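You operate a simulated robot arm through the tools that you are given. There is no shell and no other tool.

You are at the controls of a simulated two-armed robot. One attempt, no reset.

TASK
Clip the yellow meter on the red cable and trim the wall meter to match.
Fine: solar breaker off first and on last, yellow meter back. Set down upright: yellow clip meter. Where these are worked on the way, their far stop is far enough and under half their travel is too little: solar breaker.

Only the result counts: the job must be done as asked and must still hold three seconds after the hand-in. Knocking over, shifting, dropping, spilling or breaking anything else fails it.

THE ROBOT
Two 7-joint arms with two-finger parallel grippers on one trunk that stands fixed in place. Base frame: the origin is at the foot of the trunk, x ahead of it, y to its left, z up. Lengths are in cm, angles in rad, forces in N, time in s.
The left shoulder is at [7, 15.6, 98], the right one opposite. Payload 3.91 kg a hand.
The TCP of each hand is the grasp point between the finger pads, 3 cm short of the fingertips. In the tool frame z runs along the fingers and y along their closing line. The gripper opens to 11 cm. The fingers are 2 cm wide and 1 cm thick; the gripper's body (4.8 by 11.2 cm) begins 5.5 cm behind the TCP.
Orientation is that of the tool frame in the base frame, as a unit quaternion [w, x, y, z]. With the fingers straight down and closing along the base's y, the tool's x points along the base's -x, its y along +y and its z along -z.

THE INTERFACE
- The arms move only by the tool move_arm. It takes "left_plan", "right_plan" or both (then of equal length, played together; a hand with none holds still); each is a list of rows, each a list of 7 numbers: the shift along the tool's x, y, z in cm, then the turn, a rotation vector about the tool's x, y, z in rad, then the gripper command, from -1 (fully open) to 1 (shut), values between in proportion. In form: [[tx, ty, tz, rx, ry, rz, claw], ...]. A call has 1 to 20 rows; each row shifts and turns the commanded pose from where the row before left it, along the tool's axes as they then stand. Rows are played at 5 a second. More than 5 cm and 0.15 rad between two rows, or a gripper value outside its range, and nothing of the call is played. A pose out of reach is approached as far as the arm can. The call stops where the force on the tool passes 60 N (or 10 N more than at its start, if that is more) or the arm is blocked; 0.2 s more then pass. Each finger travels about 10.8 cm/s and halts on what it meets, pressing with about 24 N; the grip force reading is that of the motor and also rises with nothing between the fingers. The clock runs only during rows and for 0.2 s after the last one: add rows that do not move to give the fingers time. It gives the time, the measured TCP pose, the force on the tool (base axes), the opening and the grip force at its end, in the units of the frame above (readings bear some noise), with the torque about the TCP (base axes, N m) and any sound that the robot's microphone picked up.
- Cameras (640 x 400 px; columns grow to the right, rows downward): "scene" is now at [12.32, -5.27, 121.23]; the picture's right is [-0.58, -0.81, 0.00], its down [-0.43, 0.30, -0.85] and it looks along [0.69, -0.49, -0.52] (base axes); focal length 236 px, centre (320, 200). "left" rides on the left gripper at [7.2, -1.7, -10.3] in its tool frame; the picture's right is [0.23, 0.97, 0.00], its down [-0.76, 0.18, -0.62] and it looks along [-0.61, 0.14, 0.78] (tool axes); focal length 222 px, centre (320, 200). "right" rides on the right gripper at [7.2, 1.7, -10.4] in its tool frame; the picture's right is [-0.23, 0.97, 0.00], its down [-0.76, -0.18, -0.62] and it looks along [-0.61, -0.14, 0.78] (tool axes); focal length 222 px, centre (320, 200). There is no depth. A picture from a camera that has moved, and an enlarged one, comes with that camera's place and axes in the base frame and with its lens.
- grab_frame(camera): a new picture of that camera. No time passes.
- move_column(by): slides the trunk up (or, below 0, down) by that many cm; the arms and the scene camera ride with it, the base frame stays. It gives what a move gives, with no picture.
- head_to(pan, tilt): turns the head with the scene camera to pan (to the left, within 1.501 rad either way) and tilt (down, from -0.506 to 1.204), counted from straight ahead of the robot. It gives what a move gives.
- zoom(camera, box): a new picture of the part [left, top, right, bottom] of that camera's present view, enlarged. No time passes.
- close_job(): hands the job in; it is judged then, once.

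Nothing tells you positions but the pictures and the camera data. Unless the task says otherwise, let go and move clear before handing in.

The tools are called after "Call:" as name(argument=value, ...) on one line, values as JSON. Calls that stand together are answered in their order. move_arm: Moves the arms, as the interface text tells. Its arguments: {"type":"object","properties":{"left_plan":{"type":"array"},"right_plan":{"type":"array"}},"required":[]} The other tools are called the same way: move_column (by) slides the trunk up or down; head_to (pan, tilt) turns the head that bears the scene camera; grab_frame (camera) takes a picture; zoom (camera, box) takes an enlarged picture of a part of a camera's view; close_job () hands the job in.

At the start:

```text
time: 0.0
left_tcp_pos: [85.75, -4.17, 102.92]
left_orientation: [0.001, 0.0, 1.0, 0.0]
left_contact_force: [0.2, 0.4, 0.1]
left_moment: [0.0, 0.02, -0.01]
left_grip_width: 11.01
left_grip_force: 0.1
right_tcp_pos: [50.62, -63.12, 100.9]
right_orientation: [0.001, 0.0, 1.0, 0.0]
right_contact_force: [0.3, 0.9, 0.0]
right_moment: [-0.02, -0.01, 0.0]
right_grip_width: 11.0
right_grip_force: 0.0
trunk travel left (down, up): [-42.5, 51.5]
head pan, tilt: [-0.618, 0.552]
```

scene: 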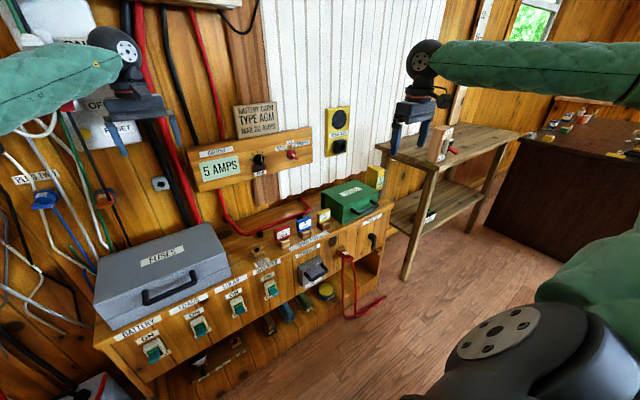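
right: 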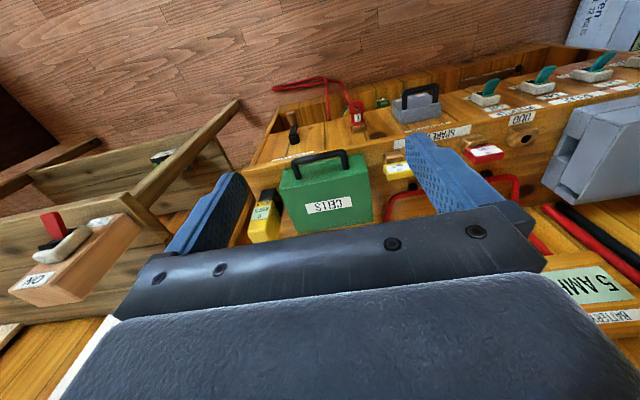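
left: 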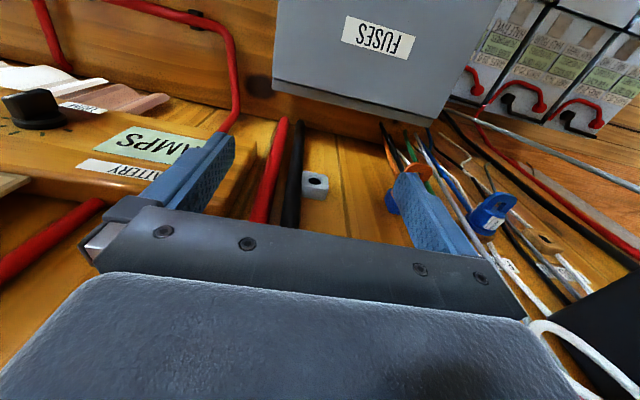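

I see a wooden bench with switches along its front, a wall meter reading "5 AMPS" with knobs, and small items on the bench top. I'll zoom in to read the labels and find the yellow clip meter, the red cable and the solar breaker.

Call:
zoom(camera="scene", box=[180, 90, 340, 190])

Call:
zoom(camera="scene", box=[240, 160, 400, 260])

Call:
zoom(camera="scene", box=[90, 260, 290, 385])

Call:
zoom(camera="scene", box=[240, 220, 400, 320])

Call:
zoom(camera="scene", box=[0, 0, 240, 150])

Call:
zoom(camera="scene", box=[360, 80, 520, 180])

```text
4.00 times, centred on (260, 140) of scene
camera zoom: at [12.32, -5.27, 121.23], right [-0.58, -0.81, 0.0], down [-0.43, 0.3, -0.85], along [0.69, -0.49, -0.52], focal length 942 px, centre (560, 440)
```

zoom: 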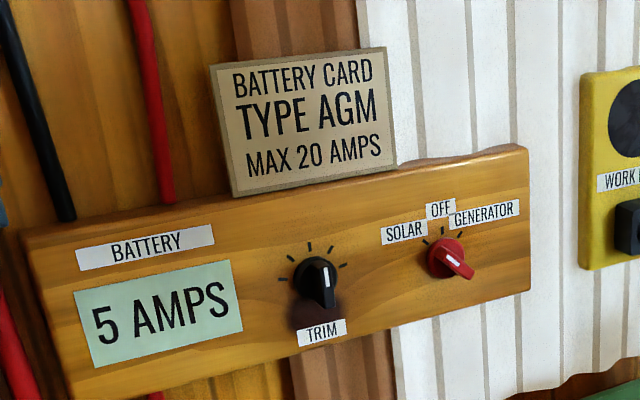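

```text
4.00 times, centred on (320, 210) of scene
camera zoom: at [12.32, -5.27, 121.23], right [-0.58, -0.81, 0.0], down [-0.43, 0.3, -0.85], along [0.69, -0.49, -0.52], focal length 942 px, centre (320, 160)
```

zoom: 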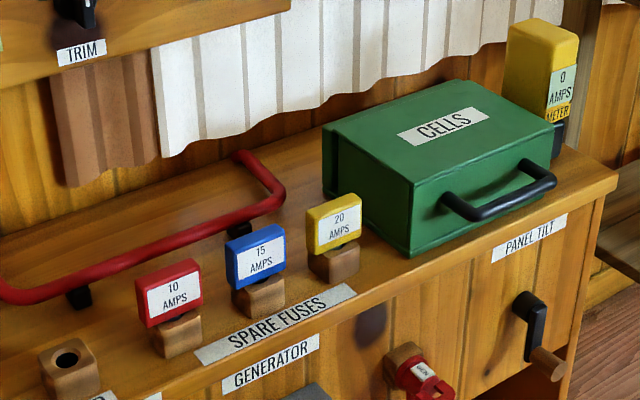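

```text
3.20 times, centred on (190, 322) of scene
camera zoom: at [12.32, -5.27, 121.23], right [-0.58, -0.81, 0.0], down [-0.43, 0.3, -0.85], along [0.69, -0.49, -0.52], focal length 754 px, centre (736, -192)
```

zoom: 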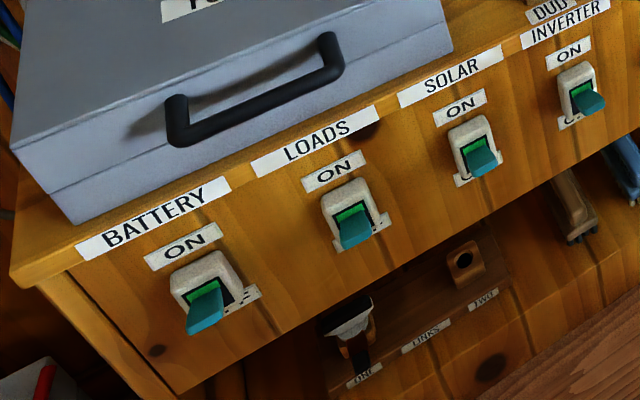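

```text
4.00 times, centred on (320, 270) of scene
camera zoom: at [12.32, -5.27, 121.23], right [-0.58, -0.81, 0.0], down [-0.43, 0.3, -0.85], along [0.69, -0.49, -0.52], focal length 942 px, centre (320, -80)
```

zoom: 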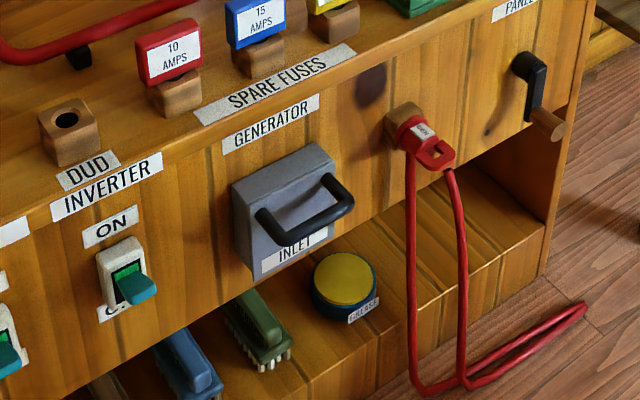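

```text
2.67 times, centred on (120, 75) of scene
camera zoom: at [12.32, -5.27, 121.23], right [-0.58, -0.81, 0.0], down [-0.43, 0.3, -0.85], along [0.69, -0.49, -0.52], focal length 628 px, centre (853, 533)
```

zoom: 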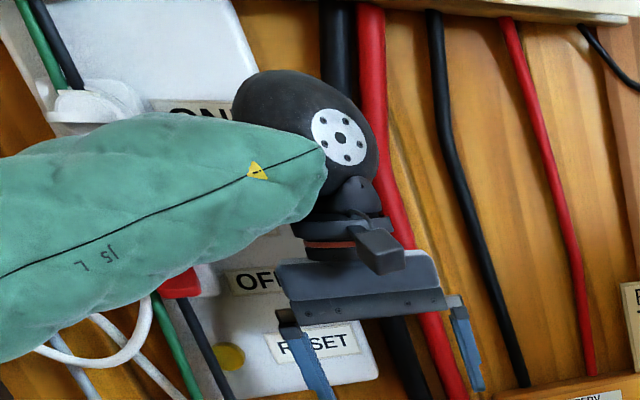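

```text
4.00 times, centred on (440, 130) of scene
camera zoom: at [12.32, -5.27, 121.23], right [-0.58, -0.81, 0.0], down [-0.43, 0.3, -0.85], along [0.69, -0.49, -0.52], focal length 942 px, centre (-160, 480)
```

zoom: 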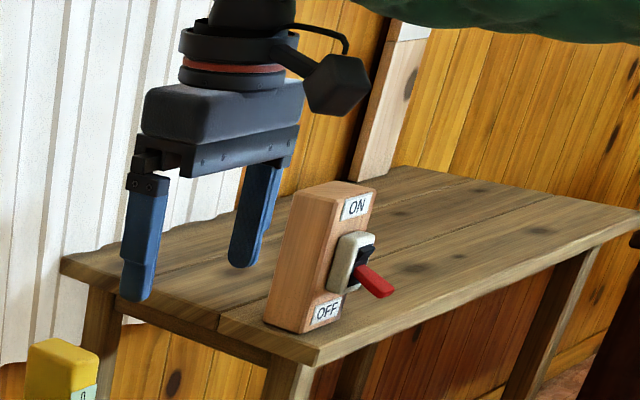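

The bench front seems to face the robot squarely, with the breakers on its front face and the yellow meter at the right end of the top. I'll look closer at the details with all the cameras.

Call:
zoom(camera="scene", box=[220, 270, 300, 320])

Call:
zoom(camera="scene", box=[240, 130, 320, 180])

Call:
zoom(camera="scene", box=[350, 150, 430, 200])

Call:
zoom(camera="right", box=[220, 130, 420, 255])

Call:
zoom(camera="right", box=[380, 100, 640, 262])

Call:
zoom(camera="left", box=[0, 0, 300, 188])

```text
8.00 times, centred on (260, 295) of scene
camera zoom: at [12.32, -5.27, 121.23], right [-0.58, -0.81, 0.0], down [-0.43, 0.3, -0.85], along [0.69, -0.49, -0.52], focal length 1885 px, centre (800, -560)
```

zoom: 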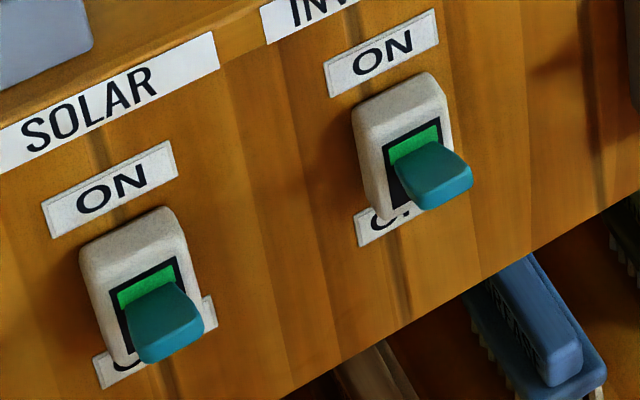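

```text
8.00 times, centred on (280, 155) of scene
camera zoom: at [12.32, -5.27, 121.23], right [-0.58, -0.81, 0.0], down [-0.43, 0.3, -0.85], along [0.69, -0.49, -0.52], focal length 1885 px, centre (640, 560)
```

zoom: 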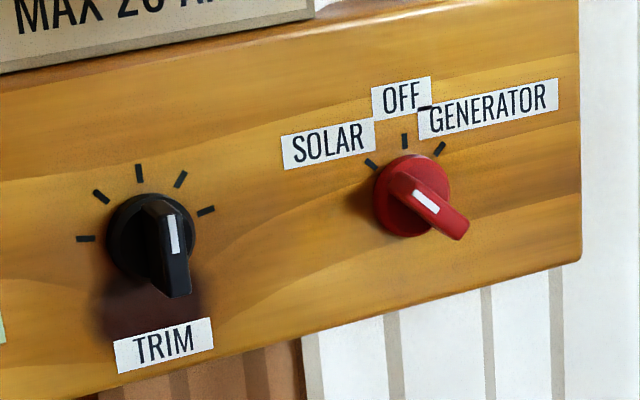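

```text
8.00 times, centred on (390, 175) of scene
camera zoom: at [12.32, -5.27, 121.23], right [-0.58, -0.81, 0.0], down [-0.43, 0.3, -0.85], along [0.69, -0.49, -0.52], focal length 1885 px, centre (-240, 400)
```

zoom: 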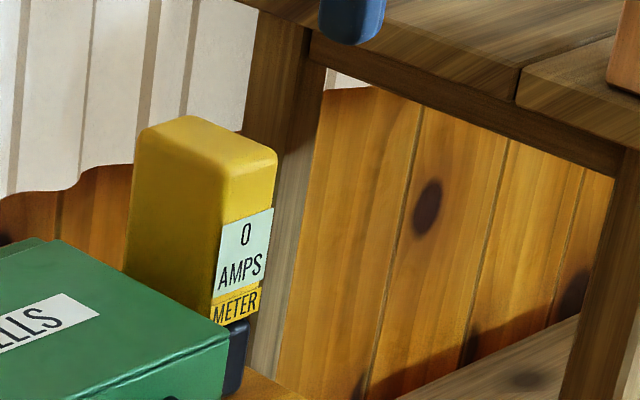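

```text
3.20 times, centred on (320, 192) of right
camera zoom: at [43.44, -61.35, 111.28], right [0.23, 0.97, 0.0], down [0.76, -0.18, 0.62], along [0.61, -0.14, -0.78], focal length 711 px, centre (320, 224)
```

zoom: 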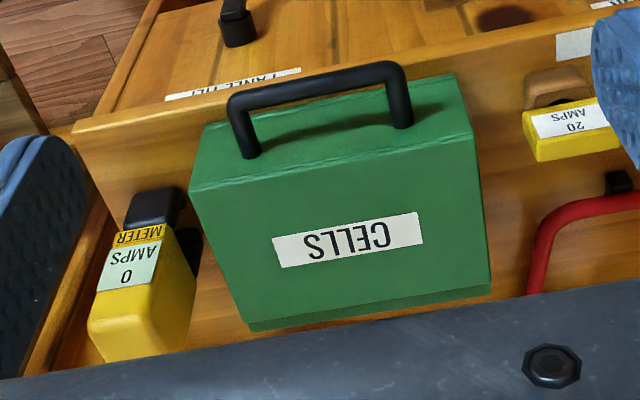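

```text
2.46 times, centred on (510, 181) of right
camera zoom: at [43.44, -61.35, 111.28], right [0.23, 0.97, 0.0], down [0.76, -0.18, 0.62], along [0.61, -0.14, -0.78], focal length 547 px, centre (-148, 247)
```

zoom: 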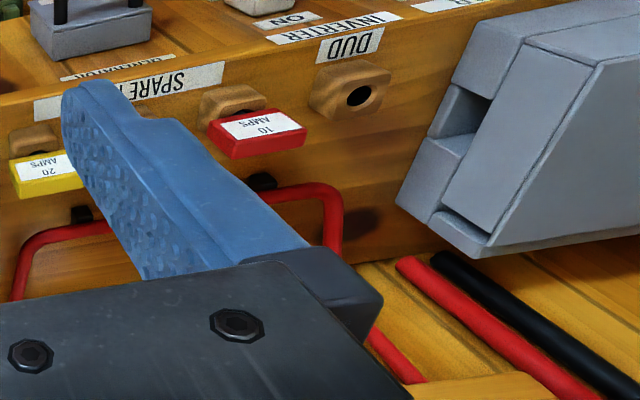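

```text
2.13 times, centred on (150, 94) of left
camera zoom: at [78.47, -5.92, 113.19], right [-0.23, 0.97, 0.0], down [0.76, 0.18, 0.62], along [0.61, 0.14, -0.78], focal length 473 px, centre (682, 426)
```

zoom: 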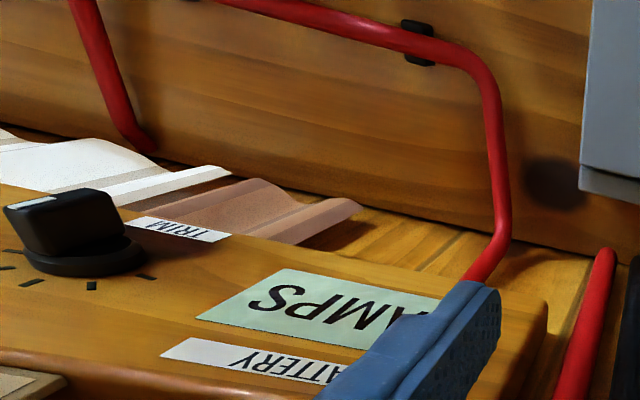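

The right-hand and scene views together put the yellow meter near (74, -83, 72), the raised red cable run at x≈82.6 from y≈-27 to -45 and z≈65, the TRIM knob near (94, -35, 88), and the solar lever near (66, -11, 50). Next I'll draw the left arm back from the wall and lower the right arm for a better look at the meter.

Call:
move_arm(left_plan=[[4, 0, 0, 0, 0, 0, -1], [4, 0, 0, 0, 0, 0, -1], [4, 0, 0, 0, 0, 0, -1], [4, 0, 0, 0, 0, 0, -1], [4, 0, 0, 0, 0, 0, -1], [4, 0, 0, 0, 0, 0, -1], [4, 0, 0, 0, 0, 0, -1], [0, 0, 0, 0, 0, 0, -1]], right_plan=[[0, 0, 3, 0, 0, 0, -1], [0, 0, 3, 0, 0, 0, -1], [0, 0, 3, 0, 0, 0, -1], [0, 0, 3, 0, 0, 0, -1], [0, 0, 3, 0, 0, 0, -1], [0, 0, 3, 0, 0, 0, -1], [0, 0, 2, 0, 0, 0, -1], [0, 0, 0, 0, 0, 0, -1]])

Call:
grab_frame(camera="scene")

Call:
grab_frame(camera="right")

Call:
grab_frame(camera="left")

```text
time: 1.8
left_tcp_pos: [57.42, -4.21, 103.06]
left_orientation: [0.0, 0.0, 1.0, 0.0]
left_contact_force: [0.5, 1.1, -0.1]
left_moment: [0.0, -0.02, 0.01]
left_grip_width: 10.98
left_grip_force: 0.1
right_tcp_pos: [50.69, -63.19, 80.96]
right_orientation: [0.001, 0.0, 1.0, 0.0]
right_contact_force: [0.4, 0.6, -0.5]
right_moment: [0.02, -0.03, 0.03]
right_grip_width: 11.01
right_grip_force: 0.1
trunk travel left (down, up): [-42.5, 51.5]
head pan, tilt: [-0.618, 0.552]
```

```text
taken
camera scene: at [12.33, -5.25, 121.23], right [-0.58, -0.82, 0.0], down [-0.43, 0.3, -0.85], along [0.69, -0.49, -0.52], focal length 236 px, centre (320, 200)
```

scene: 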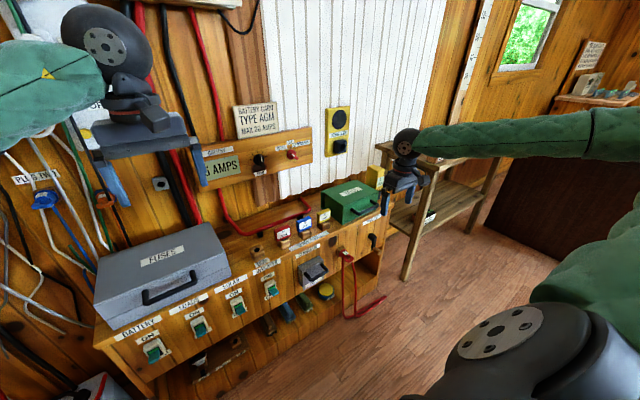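

```text
taken
camera right: at [43.42, -61.43, 91.21], right [0.23, 0.97, 0.0], down [0.76, -0.18, 0.62], along [0.61, -0.14, -0.78], focal length 222 px, centre (320, 200)
```

right: 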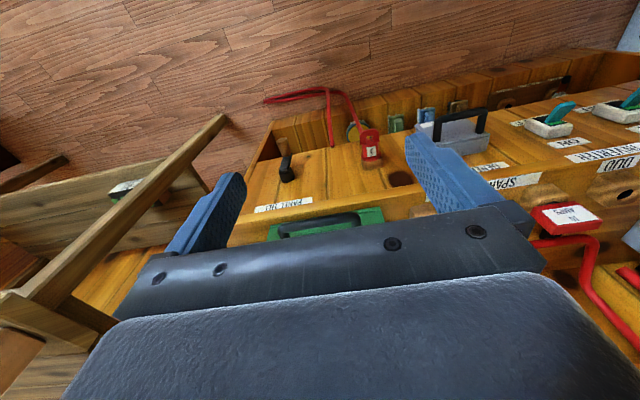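

```text
taken
camera left: at [50.27, -5.96, 113.38], right [-0.23, 0.97, 0.0], down [0.76, 0.18, 0.62], along [0.61, 0.14, -0.78], focal length 222 px, centre (320, 200)
```

left: 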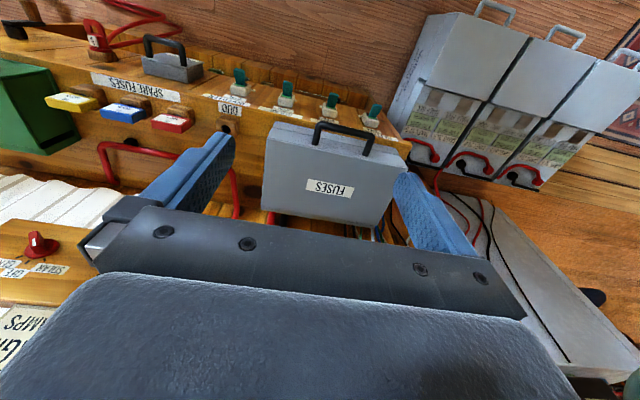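

Call:
zoom(camera="left", box=[215, 50, 343, 130])

Call:
zoom(camera="scene", box=[220, 280, 260, 320])

Call:
zoom(camera="scene", box=[340, 150, 420, 200])

Call:
zoom(camera="left", box=[0, 50, 280, 225])

```text
5.00 times, centred on (279, 90) of left
camera zoom: at [50.27, -5.96, 113.38], right [-0.23, 0.97, 0.0], down [0.76, 0.18, 0.62], along [0.61, 0.14, -0.78], focal length 1111 px, centre (525, 750)
```

zoom: 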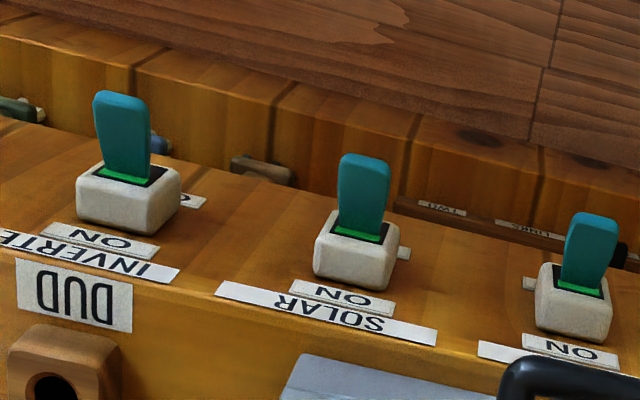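

```text
10.00 times, centred on (240, 300) of scene
camera zoom: at [12.33, -5.25, 121.23], right [-0.58, -0.82, 0.0], down [-0.43, 0.3, -0.85], along [0.69, -0.49, -0.52], focal length 2356 px, centre (1120, -800)
```

zoom: 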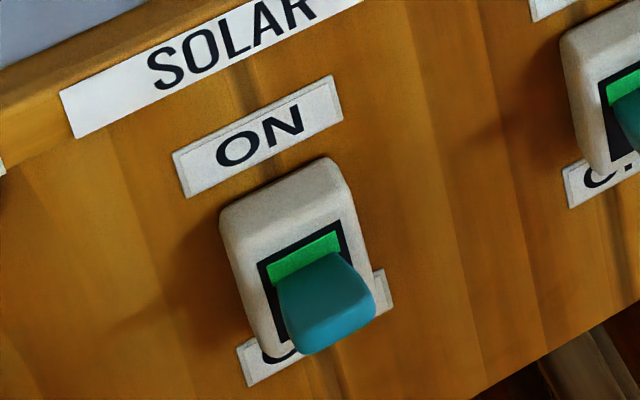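

```text
8.00 times, centred on (380, 175) of scene
camera zoom: at [12.33, -5.25, 121.23], right [-0.58, -0.82, 0.0], down [-0.43, 0.3, -0.85], along [0.69, -0.49, -0.52], focal length 1885 px, centre (-160, 400)
```

zoom: 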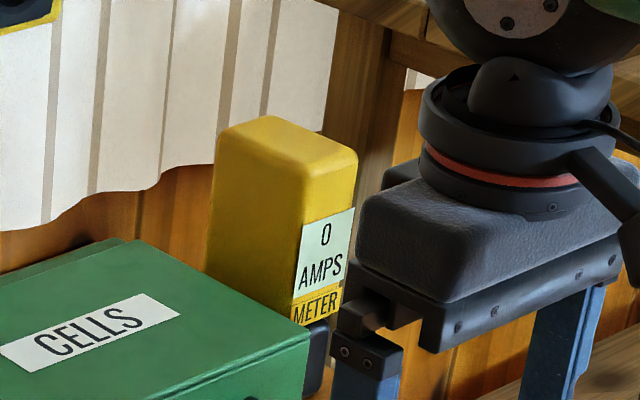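

```text
2.29 times, centred on (140, 138) of left
camera zoom: at [50.27, -5.96, 113.38], right [-0.23, 0.97, 0.0], down [0.76, 0.18, 0.62], along [0.61, 0.14, -0.78], focal length 508 px, centre (731, 343)
```

zoom: 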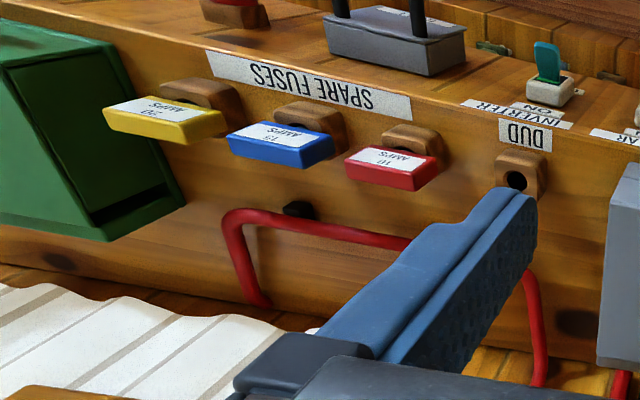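

The meter stands upright with its two prongs fore and aft, so its slot already runs along y like the cable and it needs no turning. The solar lever points up and out, with its tip near (64, -11, 51). I'll pitch the right hand forward and shift it toward the meter for a closer look.

Call:
move_arm(right_plan=[[0, 0, 0, 0, -0.15, 0, -1], [0, 0, 0, 0, -0.15, 0, -1], [0, 0, 0, 0, -0.15, 0, -1], [0, 0, 0, 0, -0.15, 0, -1], [0, 0, 0, 0, -0.15, 0, -1], [0, 0, 0, 0, -0.15, 0, -1], [0, 0, 0, 0, -0.147, 0, -1], [0, -3, 0, 0, 0, 0, -1], [0, -3, 0, 0, 0, 0, -1], [0, -3, 0, 0, 0, 0, -1], [0, -3, 0, 0, 0, 0, -1], [0, -3, 0, 0, 0, 0, -1], [0, 0, 0, 0, 0, 0, -1]])

Call:
grab_frame(camera="right")

Call:
grab_frame(camera="scene")

```text
time: 4.6
left_tcp_pos: [57.43, -4.19, 103.09]
left_orientation: [0.0, 0.0, 1.0, 0.0]
left_contact_force: [-0.9, -0.2, -0.1]
left_moment: [0.05, -0.04, -0.02]
left_grip_width: 10.99
left_grip_force: 0.1
right_tcp_pos: [50.83, -78.26, 80.84]
right_orientation: [0.498, 0.0, 0.867, 0.0]
right_contact_force: [-0.5, -0.3, 0.5]
right_moment: [0.0, -0.01, -0.01]
right_grip_width: 11.01
right_grip_force: 0.0
trunk travel left (down, up): [-42.5, 51.5]
head pan, tilt: [-0.618, 0.552]
```

```text
taken
camera right: at [38.27, -76.5, 79.74], right [0.11, 0.97, 0.2], down [-0.16, -0.18, 0.97], along [0.98, -0.14, 0.13], focal length 222 px, centre (320, 200)
```

right: 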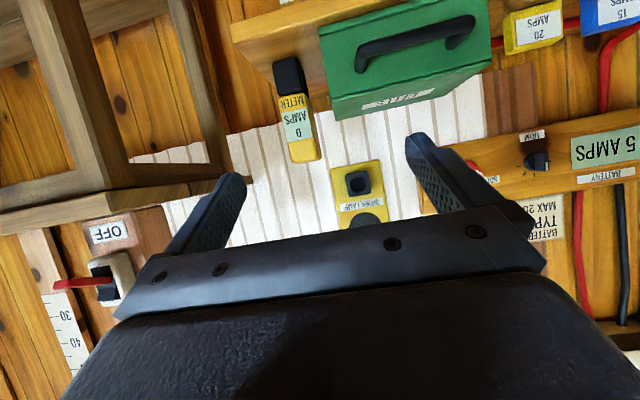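

```text
taken
camera scene: at [12.3, -5.27, 121.23], right [-0.58, -0.81, 0.0], down [-0.43, 0.3, -0.85], along [0.69, -0.49, -0.52], focal length 236 px, centre (320, 200)
```

scene: 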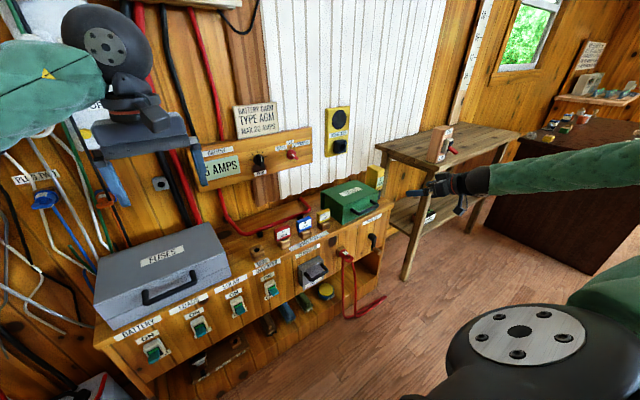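

Call:
zoom(camera="right", box=[216, 40, 376, 170])

Call:
zoom(camera="right", box=[460, 0, 640, 112])

Call:
zoom(camera="right", box=[440, 100, 640, 225])

```text
3.08 times, centred on (296, 105) of right
camera zoom: at [38.27, -76.5, 79.74], right [0.11, 0.97, 0.2], down [-0.16, -0.18, 0.97], along [0.98, -0.14, 0.13], focal length 684 px, centre (394, 492)
```

zoom: 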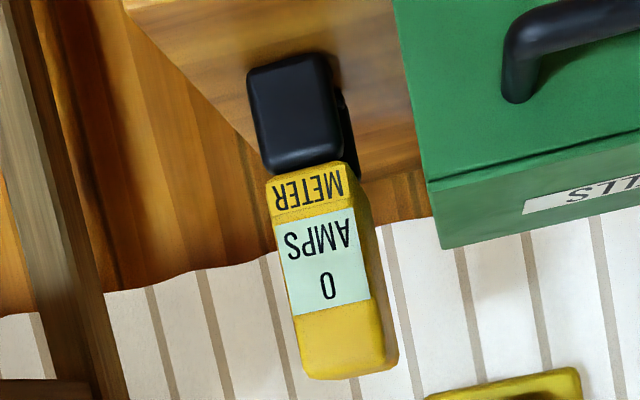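

```text
3.56 times, centred on (550, 56) of right
camera zoom: at [38.27, -76.5, 79.74], right [0.11, 0.97, 0.2], down [-0.16, -0.18, 0.97], along [0.98, -0.14, 0.13], focal length 790 px, centre (-498, 712)
```

zoom: 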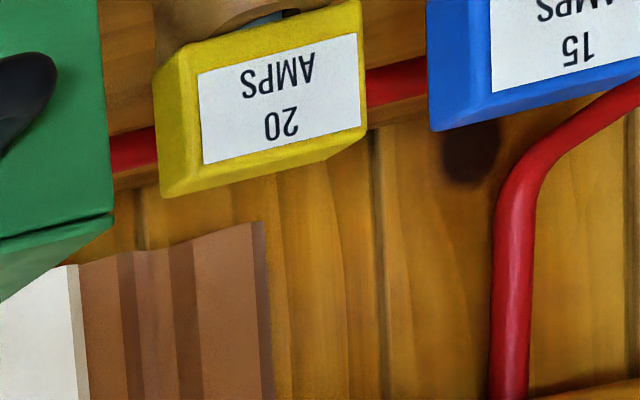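

```text
3.20 times, centred on (540, 162) of right
camera zoom: at [38.27, -76.5, 79.74], right [0.11, 0.97, 0.2], down [-0.16, -0.18, 0.97], along [0.98, -0.14, 0.13], focal length 711 px, centre (-384, 320)
```

zoom: 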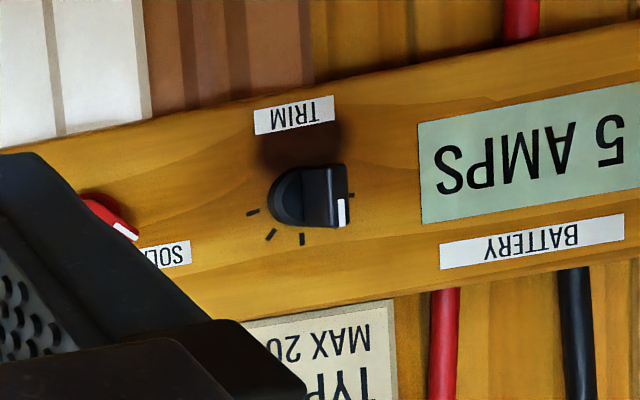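

Call:
zoom(camera="scene", box=[350, 155, 398, 203])

Call:
zoom(camera="right", box=[264, 50, 334, 170])

```text
8.33 times, centred on (374, 179) of scene
camera zoom: at [12.3, -5.27, 121.23], right [-0.58, -0.81, 0.0], down [-0.43, 0.3, -0.85], along [0.69, -0.49, -0.52], focal length 1963 px, centre (-130, 375)
```

zoom: 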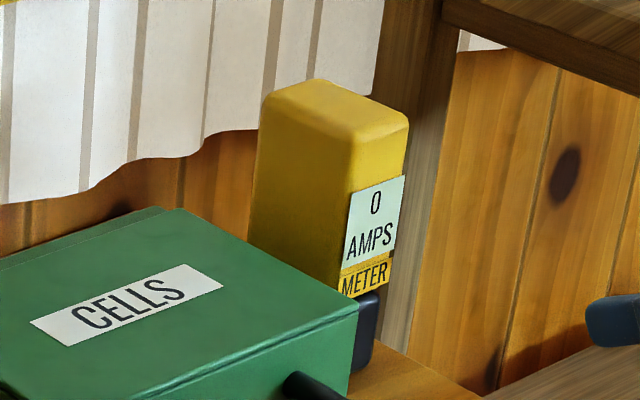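

```text
3.33 times, centred on (299, 110) of right
camera zoom: at [38.27, -76.5, 79.74], right [0.11, 0.97, 0.2], down [-0.16, -0.18, 0.97], along [0.98, -0.14, 0.13], focal length 740 px, centre (390, 500)
```

zoom: 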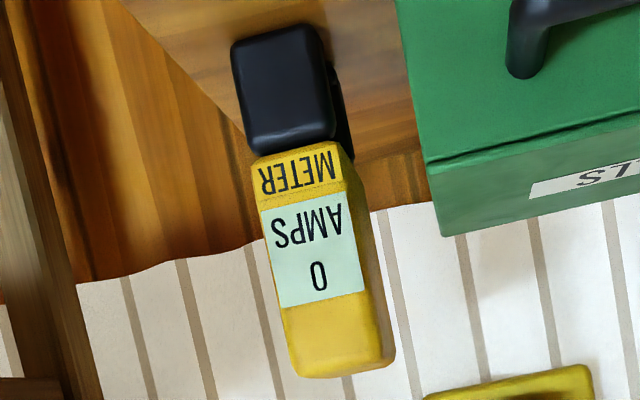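

The meter spans about x 74–81, y -85 to -81 and z 62–78, standing on the bench top. Before touching it, I'll use the left hand to turn the solar breaker off: close the fingers, lower in front of the bench and pitch them forward.

Call:
move_arm(left_plan=[[0.4, -0.7, 4, 0, 0, 0, 1], [0.4, -0.7, 4, 0, 0, 0, 1], [0.4, -0.7, 4, 0, 0, 0, 1], [0.4, -0.7, 4, 0, 0, 0, 1], [0.4, -0.7, 4, 0, 0, 0, 1], [0.4, -0.7, 4, 0, 0, 0, 1], [0.4, -0.7, 4, 0, 0, 0, 1], [0.4, -0.7, 4, 0, 0, 0, 1], [0.4, -0.7, 4, 0, 0, 0, 1], [0.4, -0.7, 4, 0, 0, 0, 1], [0, 0, 0, 0, -0.15, 0, 1], [0, 0, 0, 0, -0.15, 0, 1], [0, 0, 0, 0, -0.15, 0, 1], [0, 0, 0, 0, -0.15, 0, 1], [0, 0, 0, 0, -0.15, 0, 1], [0, 0, 0, 0, -0.15, 0, 1], [0, 0, 0, 0, -0.15, 0, 1], [0, 0, 0, 0, -0.15, 0, 1], [0, 0, 0, 0, -0.15, 0, 1], [0, 0, 0, 0, 0, 0, 1]])

Call:
head_to(pan=-0.25, tilt=0.75)

Call:
grab_frame(camera="scene")

Call:
grab_frame(camera="left")

```text
time: 8.8
left_tcp_pos: [53.59, -11.22, 62.85]
left_orientation: [0.626, 0.0, 0.78, 0.0]
left_contact_force: [-0.9, 1.3, -0.2]
left_moment: [-0.01, 0.0, 0.0]
left_grip_width: 0.01
left_grip_force: 24.4
right_tcp_pos: [50.8, -78.2, 80.99]
right_orientation: [0.499, 0.0, 0.866, 0.0]
right_contact_force: [0.0, 0.6, -0.3]
right_moment: [0.0, 0.0, -0.01]
right_grip_width: 10.98
right_grip_force: 0.1
trunk travel left (down, up): [-42.5, 51.5]
head pan, tilt: [-0.618, 0.552]
```

```text
time: 9.7
left_tcp_pos: [53.76, -11.25, 62.95]
left_orientation: [0.625, 0.0, 0.781, 0.0]
left_contact_force: [-0.1, 0.4, 0.4]
left_moment: [-0.01, 0.0, 0.03]
left_grip_width: 0.0
left_grip_force: 23.6
right_tcp_pos: [50.86, -78.1, 80.85]
right_orientation: [0.499, 0.0, 0.866, 0.0]
right_contact_force: [0.0, 0.5, -0.2]
right_moment: [-0.03, 0.02, -0.02]
right_grip_width: 11.0
right_grip_force: 0.0
trunk travel left (down, up): [-42.5, 51.5]
head pan, tilt: [-0.25, 0.75]
```

```text
taken
camera scene: at [13.02, -2.14, 119.51], right [-0.25, -0.97, 0.0], down [-0.66, 0.17, -0.73], along [0.71, -0.18, -0.68], focal length 236 px, centre (320, 200)
```

scene: 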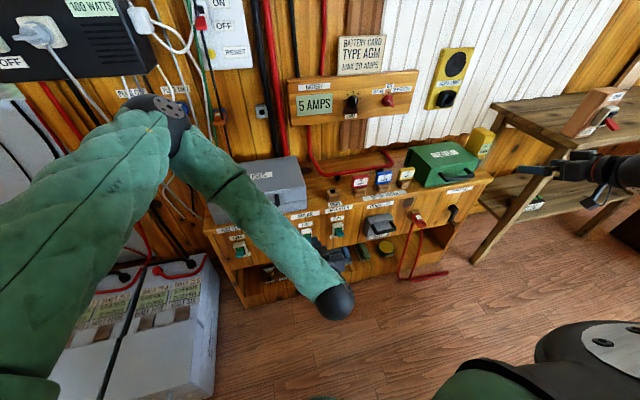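

```text
taken
camera left: at [41.98, -12.98, 58.1], right [-0.05, 0.97, -0.22], down [-0.44, 0.18, 0.88], along [0.9, 0.14, 0.42], focal length 222 px, centre (320, 200)
```

left: 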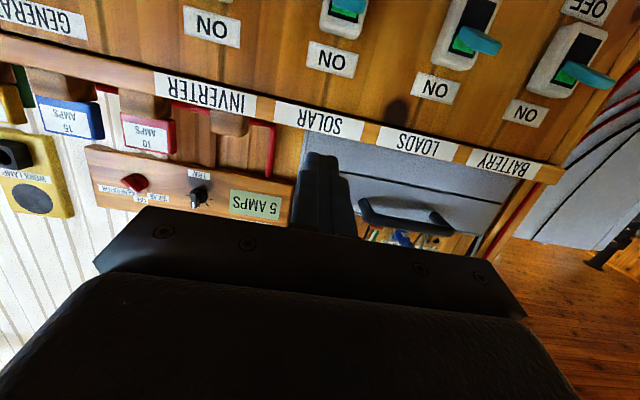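

The left hand is in front of the bench with its fingers closed and pointing forward, aligned with the solar lever at y≈-11. I'll bring the fingertips just above the lever and look before pushing.

Call:
move_arm(left_plan=[[1.195, 0, 2.695, 0, 0, 0, 1], [1.195, 0, 2.695, 0, 0, 0, 1], [1.195, 0, 2.695, 0, 0, 0, 1], [1.195, 0, 2.695, 0, 0, 0, 1], [0, 0, 0, 0, 0, 0, 1]])

Call:
grab_frame(camera="left")

Call:
zoom(camera="scene", box=[260, 180, 380, 280])

```text
time: 10.8
left_tcp_pos: [63.08, -10.93, 55.86]
left_orientation: [0.624, 0.0, 0.781, 0.0]
left_contact_force: [0.3, 0.3, 0.2]
left_moment: [0.0, -0.01, 0.01]
left_grip_width: 0.0
left_grip_force: 24.0
right_tcp_pos: [50.78, -78.05, 80.77]
right_orientation: [0.499, 0.0, 0.866, 0.001]
right_contact_force: [-0.1, -0.3, 0.1]
right_moment: [-0.01, -0.02, 0.01]
right_grip_width: 10.99
right_grip_force: 0.0
trunk travel left (down, up): [-42.5, 51.5]
head pan, tilt: [-0.25, 0.75]
```

```text
taken
camera left: at [51.48, -12.69, 51.05], right [-0.05, 0.97, -0.22], down [-0.44, 0.18, 0.88], along [0.9, 0.14, 0.42], focal length 222 px, centre (320, 200)
```

left: 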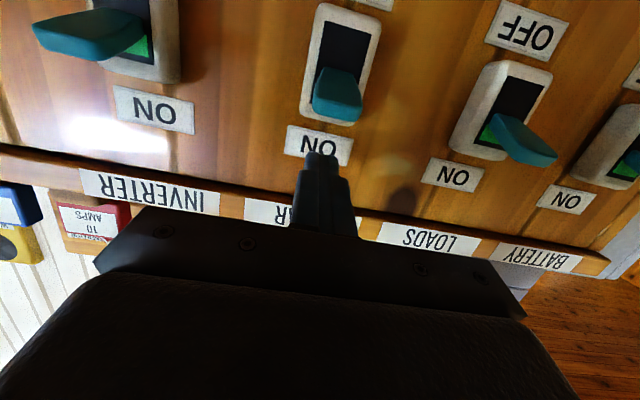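

```text
4.00 times, centred on (320, 230) of scene
camera zoom: at [13.01, -2.12, 119.51], right [-0.25, -0.97, 0.0], down [-0.66, 0.17, -0.73], along [0.71, -0.18, -0.68], focal length 942 px, centre (320, 80)
```

zoom: 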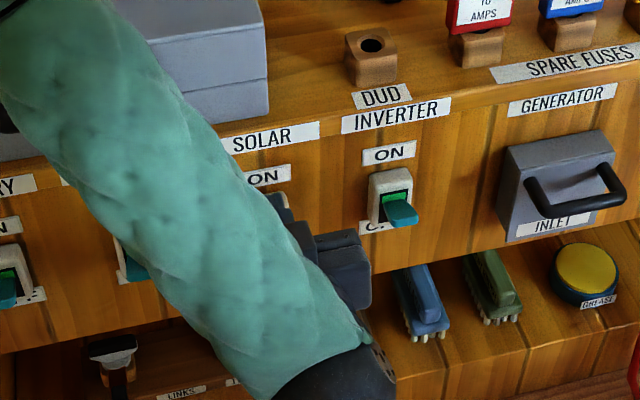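

The view confirms the solar lever tip near (63.8, -11.2, 51), directly below the fingers. I'll push down in small steps.

Call:
move_arm(left_plan=[[0.976, -0.2, 0.216, 0, 0, 0, 1], [0.976, 0, 0.216, 0, 0, 0, 1], [0.976, 0, 0.216, 0, 0, 0, 1], [0.976, 0, 0.216, 0, 0, 0, 1], [0.976, 0, 0.216, 0, 0, 0, 1], [0.976, 0, 0.216, 0, 0, 0, 1], [0.976, 0, 0.216, 0, 0, 0, 1], [0, 0, 0, 0, 0, 0, 1]])

Call:
grab_frame(camera="left")

```text
time: 12.4
left_tcp_pos: [63.0, -11.43, 50.5]
left_orientation: [0.63, -0.004, 0.777, 0.004]
left_contact_force: [-34.4, 22.2, 47.3]
left_moment: [0.32, -0.74, 0.66]
left_grip_width: 0.01
left_grip_force: 24.0
left hand out of reach, approached as far as the arm can: row 6, 7
right_tcp_pos: [50.69, -78.05, 81.08]
right_orientation: [0.501, 0.0, 0.866, -0.001]
right_contact_force: [-0.4, -0.8, 0.3]
right_moment: [0.03, 0.01, 0.01]
right_grip_width: 11.01
right_grip_force: 0.2
trunk travel left (down, up): [-42.5, 51.5]
head pan, tilt: [-0.25, 0.75]
stopped in row 7 (left hand): the force on the tool passed its limit at 107 N (the readings are from after the stop); the commanded pose is now the measured one
```

```text
taken
camera left: at [51.49, -13.44, 45.66], right [-0.06, 0.97, -0.22], down [-0.45, 0.17, 0.88], along [0.89, 0.15, 0.43], focal length 222 px, centre (320, 200)
```

left: 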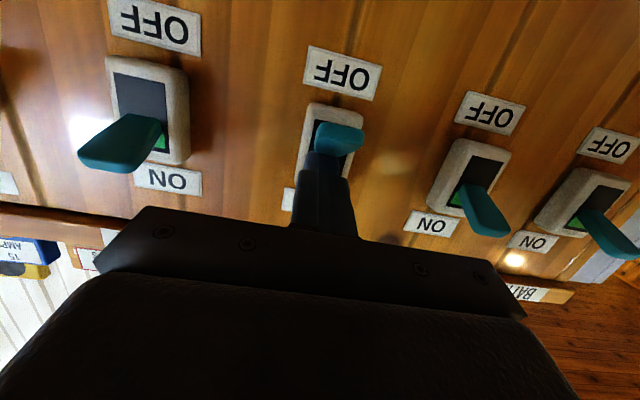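

Call:
zoom(camera="left", box=[240, 30, 440, 230])

Call:
zoom(camera="scene", box=[260, 180, 380, 280])

```text
2.00 times, centred on (340, 130) of left
camera zoom: at [51.49, -13.44, 45.66], right [-0.06, 0.97, -0.22], down [-0.45, 0.17, 0.88], along [0.89, 0.15, 0.43], focal length 444 px, centre (280, 340)
```

zoom: 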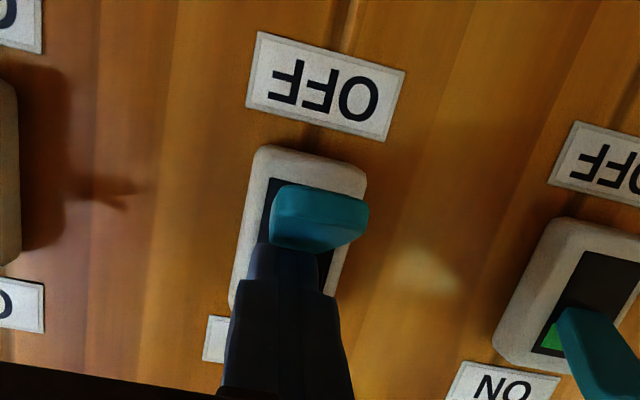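

```text
4.00 times, centred on (320, 230) of scene
camera zoom: at [12.63, -2.03, 119.62], right [-0.25, -0.97, 0.0], down [-0.66, 0.17, -0.73], along [0.71, -0.18, -0.68], focal length 942 px, centre (320, 80)
```

zoom: 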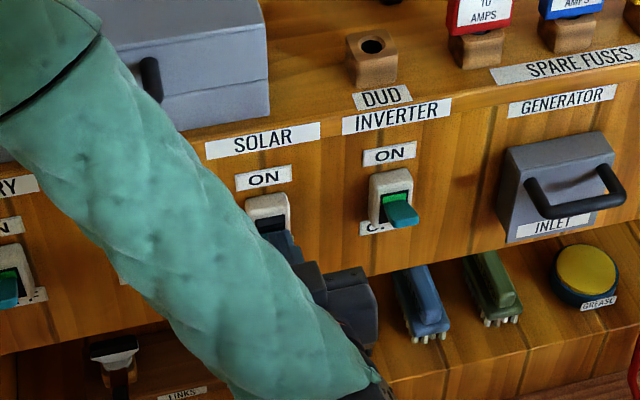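

Call:
move_arm(left_plan=[[-0.976, 0, -0.216, 0, 0, 0, 1], [-1.952, 0, -0.432, 0, 0, 0, 1], [-1.952, 0, -0.432, 0, 0, 0, 1], [0, 0, 0, 0, 0, 0, 1]])

Call:
grab_frame(camera="left")

Call:
zoom(camera="scene", box=[260, 60, 420, 280])

```text
time: 13.4
left_tcp_pos: [63.21, -11.68, 55.03]
left_orientation: [0.627, -0.003, 0.779, 0.004]
left_contact_force: [0.2, -0.3, 0.1]
left_moment: [0.01, -0.05, -0.01]
left_grip_width: 0.02
left_grip_force: 23.7
right_tcp_pos: [50.85, -78.21, 80.83]
right_orientation: [0.499, 0.0, 0.866, 0.0]
right_contact_force: [0.4, -0.3, 0.1]
right_moment: [0.0, 0.01, 0.02]
right_grip_width: 10.97
right_grip_force: 0.0
trunk travel left (down, up): [-42.5, 51.5]
head pan, tilt: [-0.25, 0.75]
```

```text
taken
camera left: at [51.55, -13.52, 50.21], right [-0.06, 0.97, -0.22], down [-0.45, 0.17, 0.88], along [0.89, 0.15, 0.42], focal length 222 px, centre (320, 200)
```

left: 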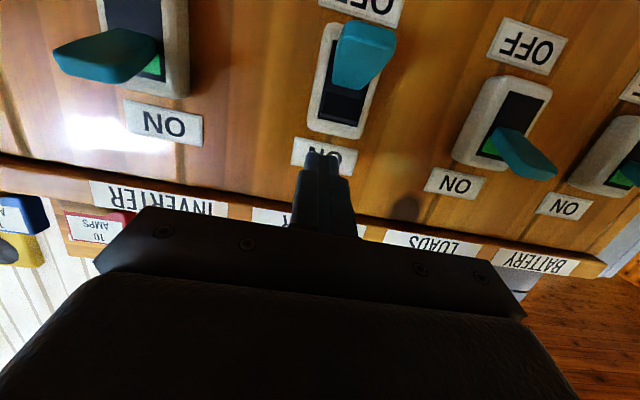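

```text
1.82 times, centred on (340, 170) of scene
camera zoom: at [13.04, -2.13, 119.5], right [-0.25, -0.97, 0.0], down [-0.66, 0.17, -0.73], along [0.71, -0.18, -0.68], focal length 428 px, centre (284, 254)
```

zoom: 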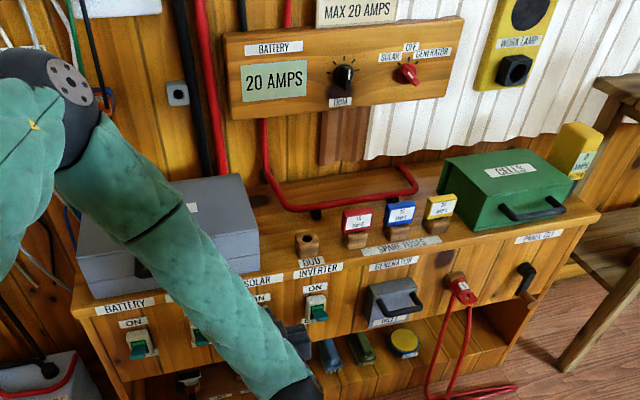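

The solar lever is down at OFF, and the wall meter jumped from 5 to 20 AMPS. I'll withdraw the left hand and return it to a raised tool-down posture, then go for the yellow meter with the right hand.

Call:
move_arm(left_plan=[[-2.17, 2, -2.53, 0, 0, 0, 1], [-2.17, 2, -2.53, 0, 0, 0, 1], [-2.17, 2, -2.53, 0, 0, 0, 1], [0, 0, 0, 0, 0.15, 0, 1], [0, 0, 0, 0, 0.15, 0, 1], [0, 0, 0, 0, 0.15, 0, 1], [0, 0, 0, 0, 0.15, 0, 1], [0, 0, 0, 0, 0.15, 0, 1], [0, 0, 0, 0, 0.15, 0, 1], [0, 0, 0, 0, 0.15, 0, 1], [0, 0, 0, 0, 0.15, 0, 1], [0, 0, 0, 0, 0.15, 0, 1], [0, 1, -4, 0, 0, 0, 1], [0, 1, -4, 0, 0, 0, 1], [0, 1, -4, 0, 0, 0, 1], [0, 1, -4, 0, 0, 0, 1], [0, 1, -4, 0, 0, 0, 1], [0, 1, -4, 0, 0, 0, 1], [0, 1, -4, 0, 0, 0, 1], [0, 1, -4, 0, 0, 0, 1]])

Call:
head_to(pan=-0.618, tilt=0.552)

Call:
grab_frame(camera="scene")

Call:
zoom(camera="scene", box=[90, 260, 290, 385])

```text
time: 17.6
left_tcp_pos: [57.03, 2.28, 95.29]
left_orientation: [0.003, -0.006, 1.0, 0.001]
left_contact_force: [-0.4, -0.5, 0.4]
left_moment: [0.01, -0.01, -0.02]
left_grip_width: 0.0
left_grip_force: 23.8
right_tcp_pos: [50.86, -78.23, 80.78]
right_orientation: [0.5, -0.001, 0.866, 0.001]
right_contact_force: [-0.5, 0.2, 0.4]
right_moment: [0.0, -0.03, 0.01]
right_grip_width: 11.02
right_grip_force: 0.0
trunk travel left (down, up): [-42.5, 51.5]
head pan, tilt: [-0.25, 0.75]
```

```text
time: 18.4
left_tcp_pos: [56.97, 2.19, 95.23]
left_orientation: [0.003, -0.006, 1.0, 0.001]
left_contact_force: [0.5, 0.2, -0.2]
left_moment: [0.02, 0.03, 0.03]
left_grip_width: 0.01
left_grip_force: 23.9
right_tcp_pos: [50.88, -78.2, 80.78]
right_orientation: [0.499, 0.0, 0.867, 0.0]
right_contact_force: [-0.8, -0.3, 0.7]
right_moment: [0.0, 0.02, 0.0]
right_grip_width: 11.02
right_grip_force: 0.0
trunk travel left (down, up): [-42.5, 51.5]
head pan, tilt: [-0.618, 0.552]
```

```text
taken
camera scene: at [12.31, -5.26, 121.23], right [-0.58, -0.82, 0.0], down [-0.43, 0.3, -0.85], along [0.69, -0.49, -0.52], focal length 236 px, centre (320, 200)
```

scene: 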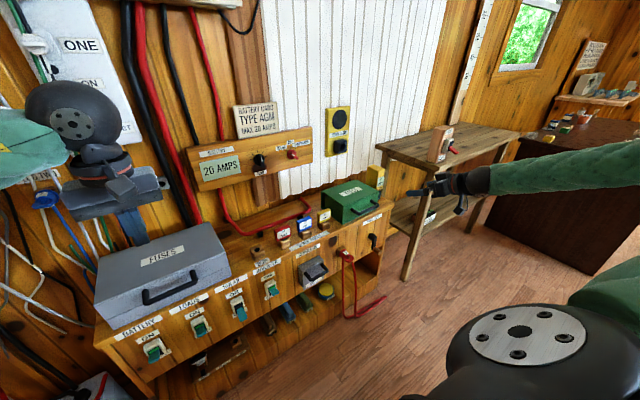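

```text
3.20 times, centred on (190, 322) of scene
camera zoom: at [12.31, -5.26, 121.23], right [-0.58, -0.82, 0.0], down [-0.43, 0.3, -0.85], along [0.69, -0.49, -0.52], focal length 754 px, centre (736, -192)
```

zoom: 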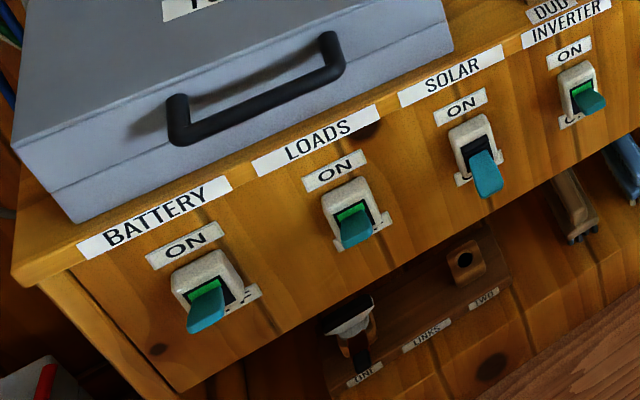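

The solar lever is clearly at OFF. Now I'll bring the right hand to a pre-grasp pose in front of and above the yellow meter, with its opening narrowed so the left finger clears the CELLS box.

Call:
move_arm(right_plan=[[-1.58, -0.93, 2.43, 0, 0, 0, -0.36], [-1.58, -0.93, 2.43, 0, 0, 0, -0.36], [-1.58, -0.93, 2.43, 0, 0, 0, -0.36], [-1.58, -0.93, 2.43, 0, 0, 0, -0.36], [-1.58, -0.93, 2.43, 0, 0, 0, -0.36], [0, 0, 0, 0, 0, 0, -0.36]])

Call:
grab_frame(camera="right")

Call:
grab_frame(camera="scene")

Call:
zoom(camera="scene", box=[340, 140, 440, 215])

```text
time: 19.8
left_tcp_pos: [56.99, 2.16, 95.19]
left_orientation: [0.002, -0.005, 1.0, 0.001]
left_contact_force: [-0.9, 0.4, 0.0]
left_moment: [0.04, 0.04, 0.01]
left_grip_width: 0.0
left_grip_force: 24.1
right_tcp_pos: [65.49, -83.0, 81.68]
right_orientation: [0.5, 0.0, 0.866, 0.0]
right_contact_force: [0.3, 0.6, -0.1]
right_moment: [-0.02, 0.01, 0.01]
right_grip_width: 7.49
right_grip_force: 0.0
trunk travel left (down, up): [-42.5, 51.5]
head pan, tilt: [-0.618, 0.552]
```

```text
taken
camera right: at [52.89, -81.26, 80.54], right [0.11, 0.97, 0.2], down [-0.16, -0.18, 0.97], along [0.98, -0.14, 0.13], focal length 222 px, centre (320, 200)
```

right: 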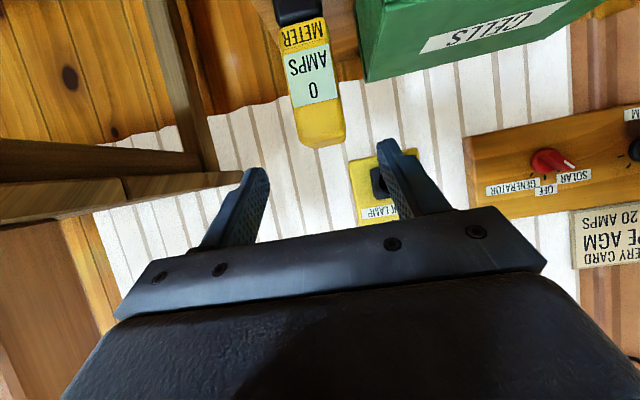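

```text
taken
camera scene: at [12.27, -5.26, 121.24], right [-0.58, -0.82, 0.0], down [-0.43, 0.3, -0.85], along [0.69, -0.49, -0.52], focal length 236 px, centre (320, 200)
```

scene: 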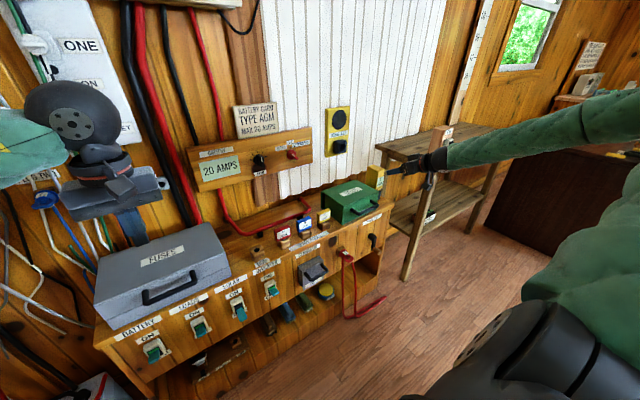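

```text
5.33 times, centred on (390, 178) of scene
camera zoom: at [12.27, -5.26, 121.24], right [-0.58, -0.82, 0.0], down [-0.43, 0.3, -0.85], along [0.69, -0.49, -0.52], focal length 1257 px, centre (-53, 320)
```

zoom: 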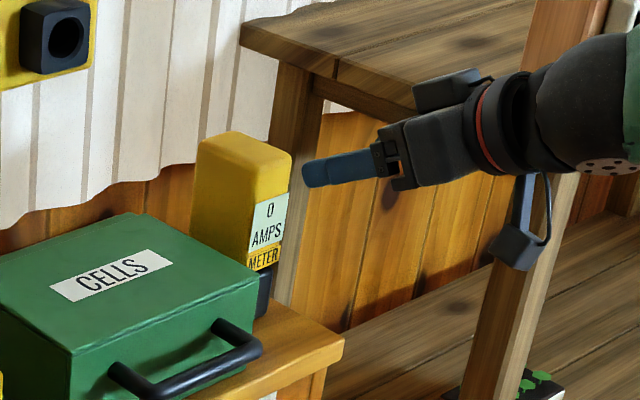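

The closer view puts the meter's centre at y≈-82.8, nearly in line with the hand. I'll advance along the fingers so they straddle its upper body, then check before closing.

Call:
move_arm(right_plan=[[0, 0.1, 2.8, 0, 0, 0, -0.36], [0, 0.1, 2.8, 0, 0, 0, -0.36], [0, 0, 2.8, 0, 0, 0, -0.36], [0, 0, 2.8, 0, 0, 0, -0.36], [0, 0, 2.4, 0, 0, 0, -0.36], [0, 0, 0, 0, 0, 0, -0.36]])

Call:
grab_frame(camera="right")

Call:
zoom(camera="scene", box=[340, 140, 440, 215])

```text
time: 21.2
left_tcp_pos: [56.94, 2.11, 95.25]
left_orientation: [0.003, -0.006, 1.0, 0.0]
left_contact_force: [0.0, -0.2, 0.1]
left_moment: [0.0, -0.03, -0.04]
left_grip_width: 0.0
left_grip_force: 24.0
right_tcp_pos: [77.26, -82.66, 74.78]
right_orientation: [0.5, 0.0, 0.866, 0.0]
right_contact_force: [-0.1, -0.1, 0.6]
right_moment: [0.0, 0.0, 0.0]
right_grip_width: 7.48
right_grip_force: 0.0
trunk travel left (down, up): [-42.5, 51.5]
head pan, tilt: [-0.618, 0.552]
```

```text
taken
camera right: at [64.66, -81.04, 73.68], right [0.11, 0.97, 0.2], down [-0.16, -0.18, 0.97], along [0.98, -0.14, 0.13], focal length 222 px, centre (320, 200)
```

right: 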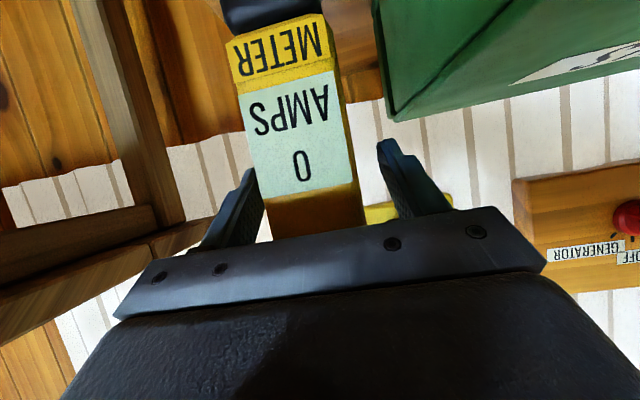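

```text
5.33 times, centred on (390, 178) of scene
camera zoom: at [12.29, -5.25, 121.24], right [-0.58, -0.82, 0.0], down [-0.43, 0.3, -0.85], along [0.69, -0.49, -0.52], focal length 1257 px, centre (-53, 320)
```

zoom: 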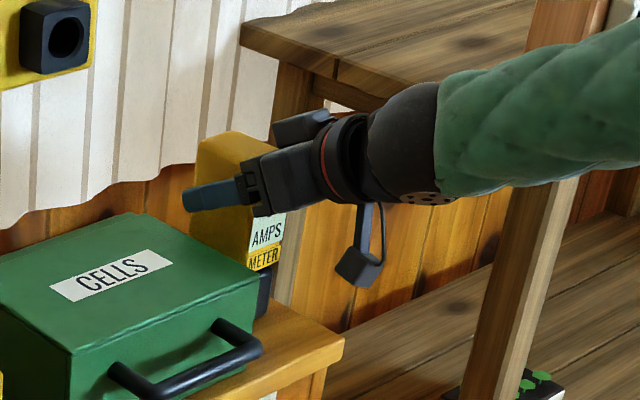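

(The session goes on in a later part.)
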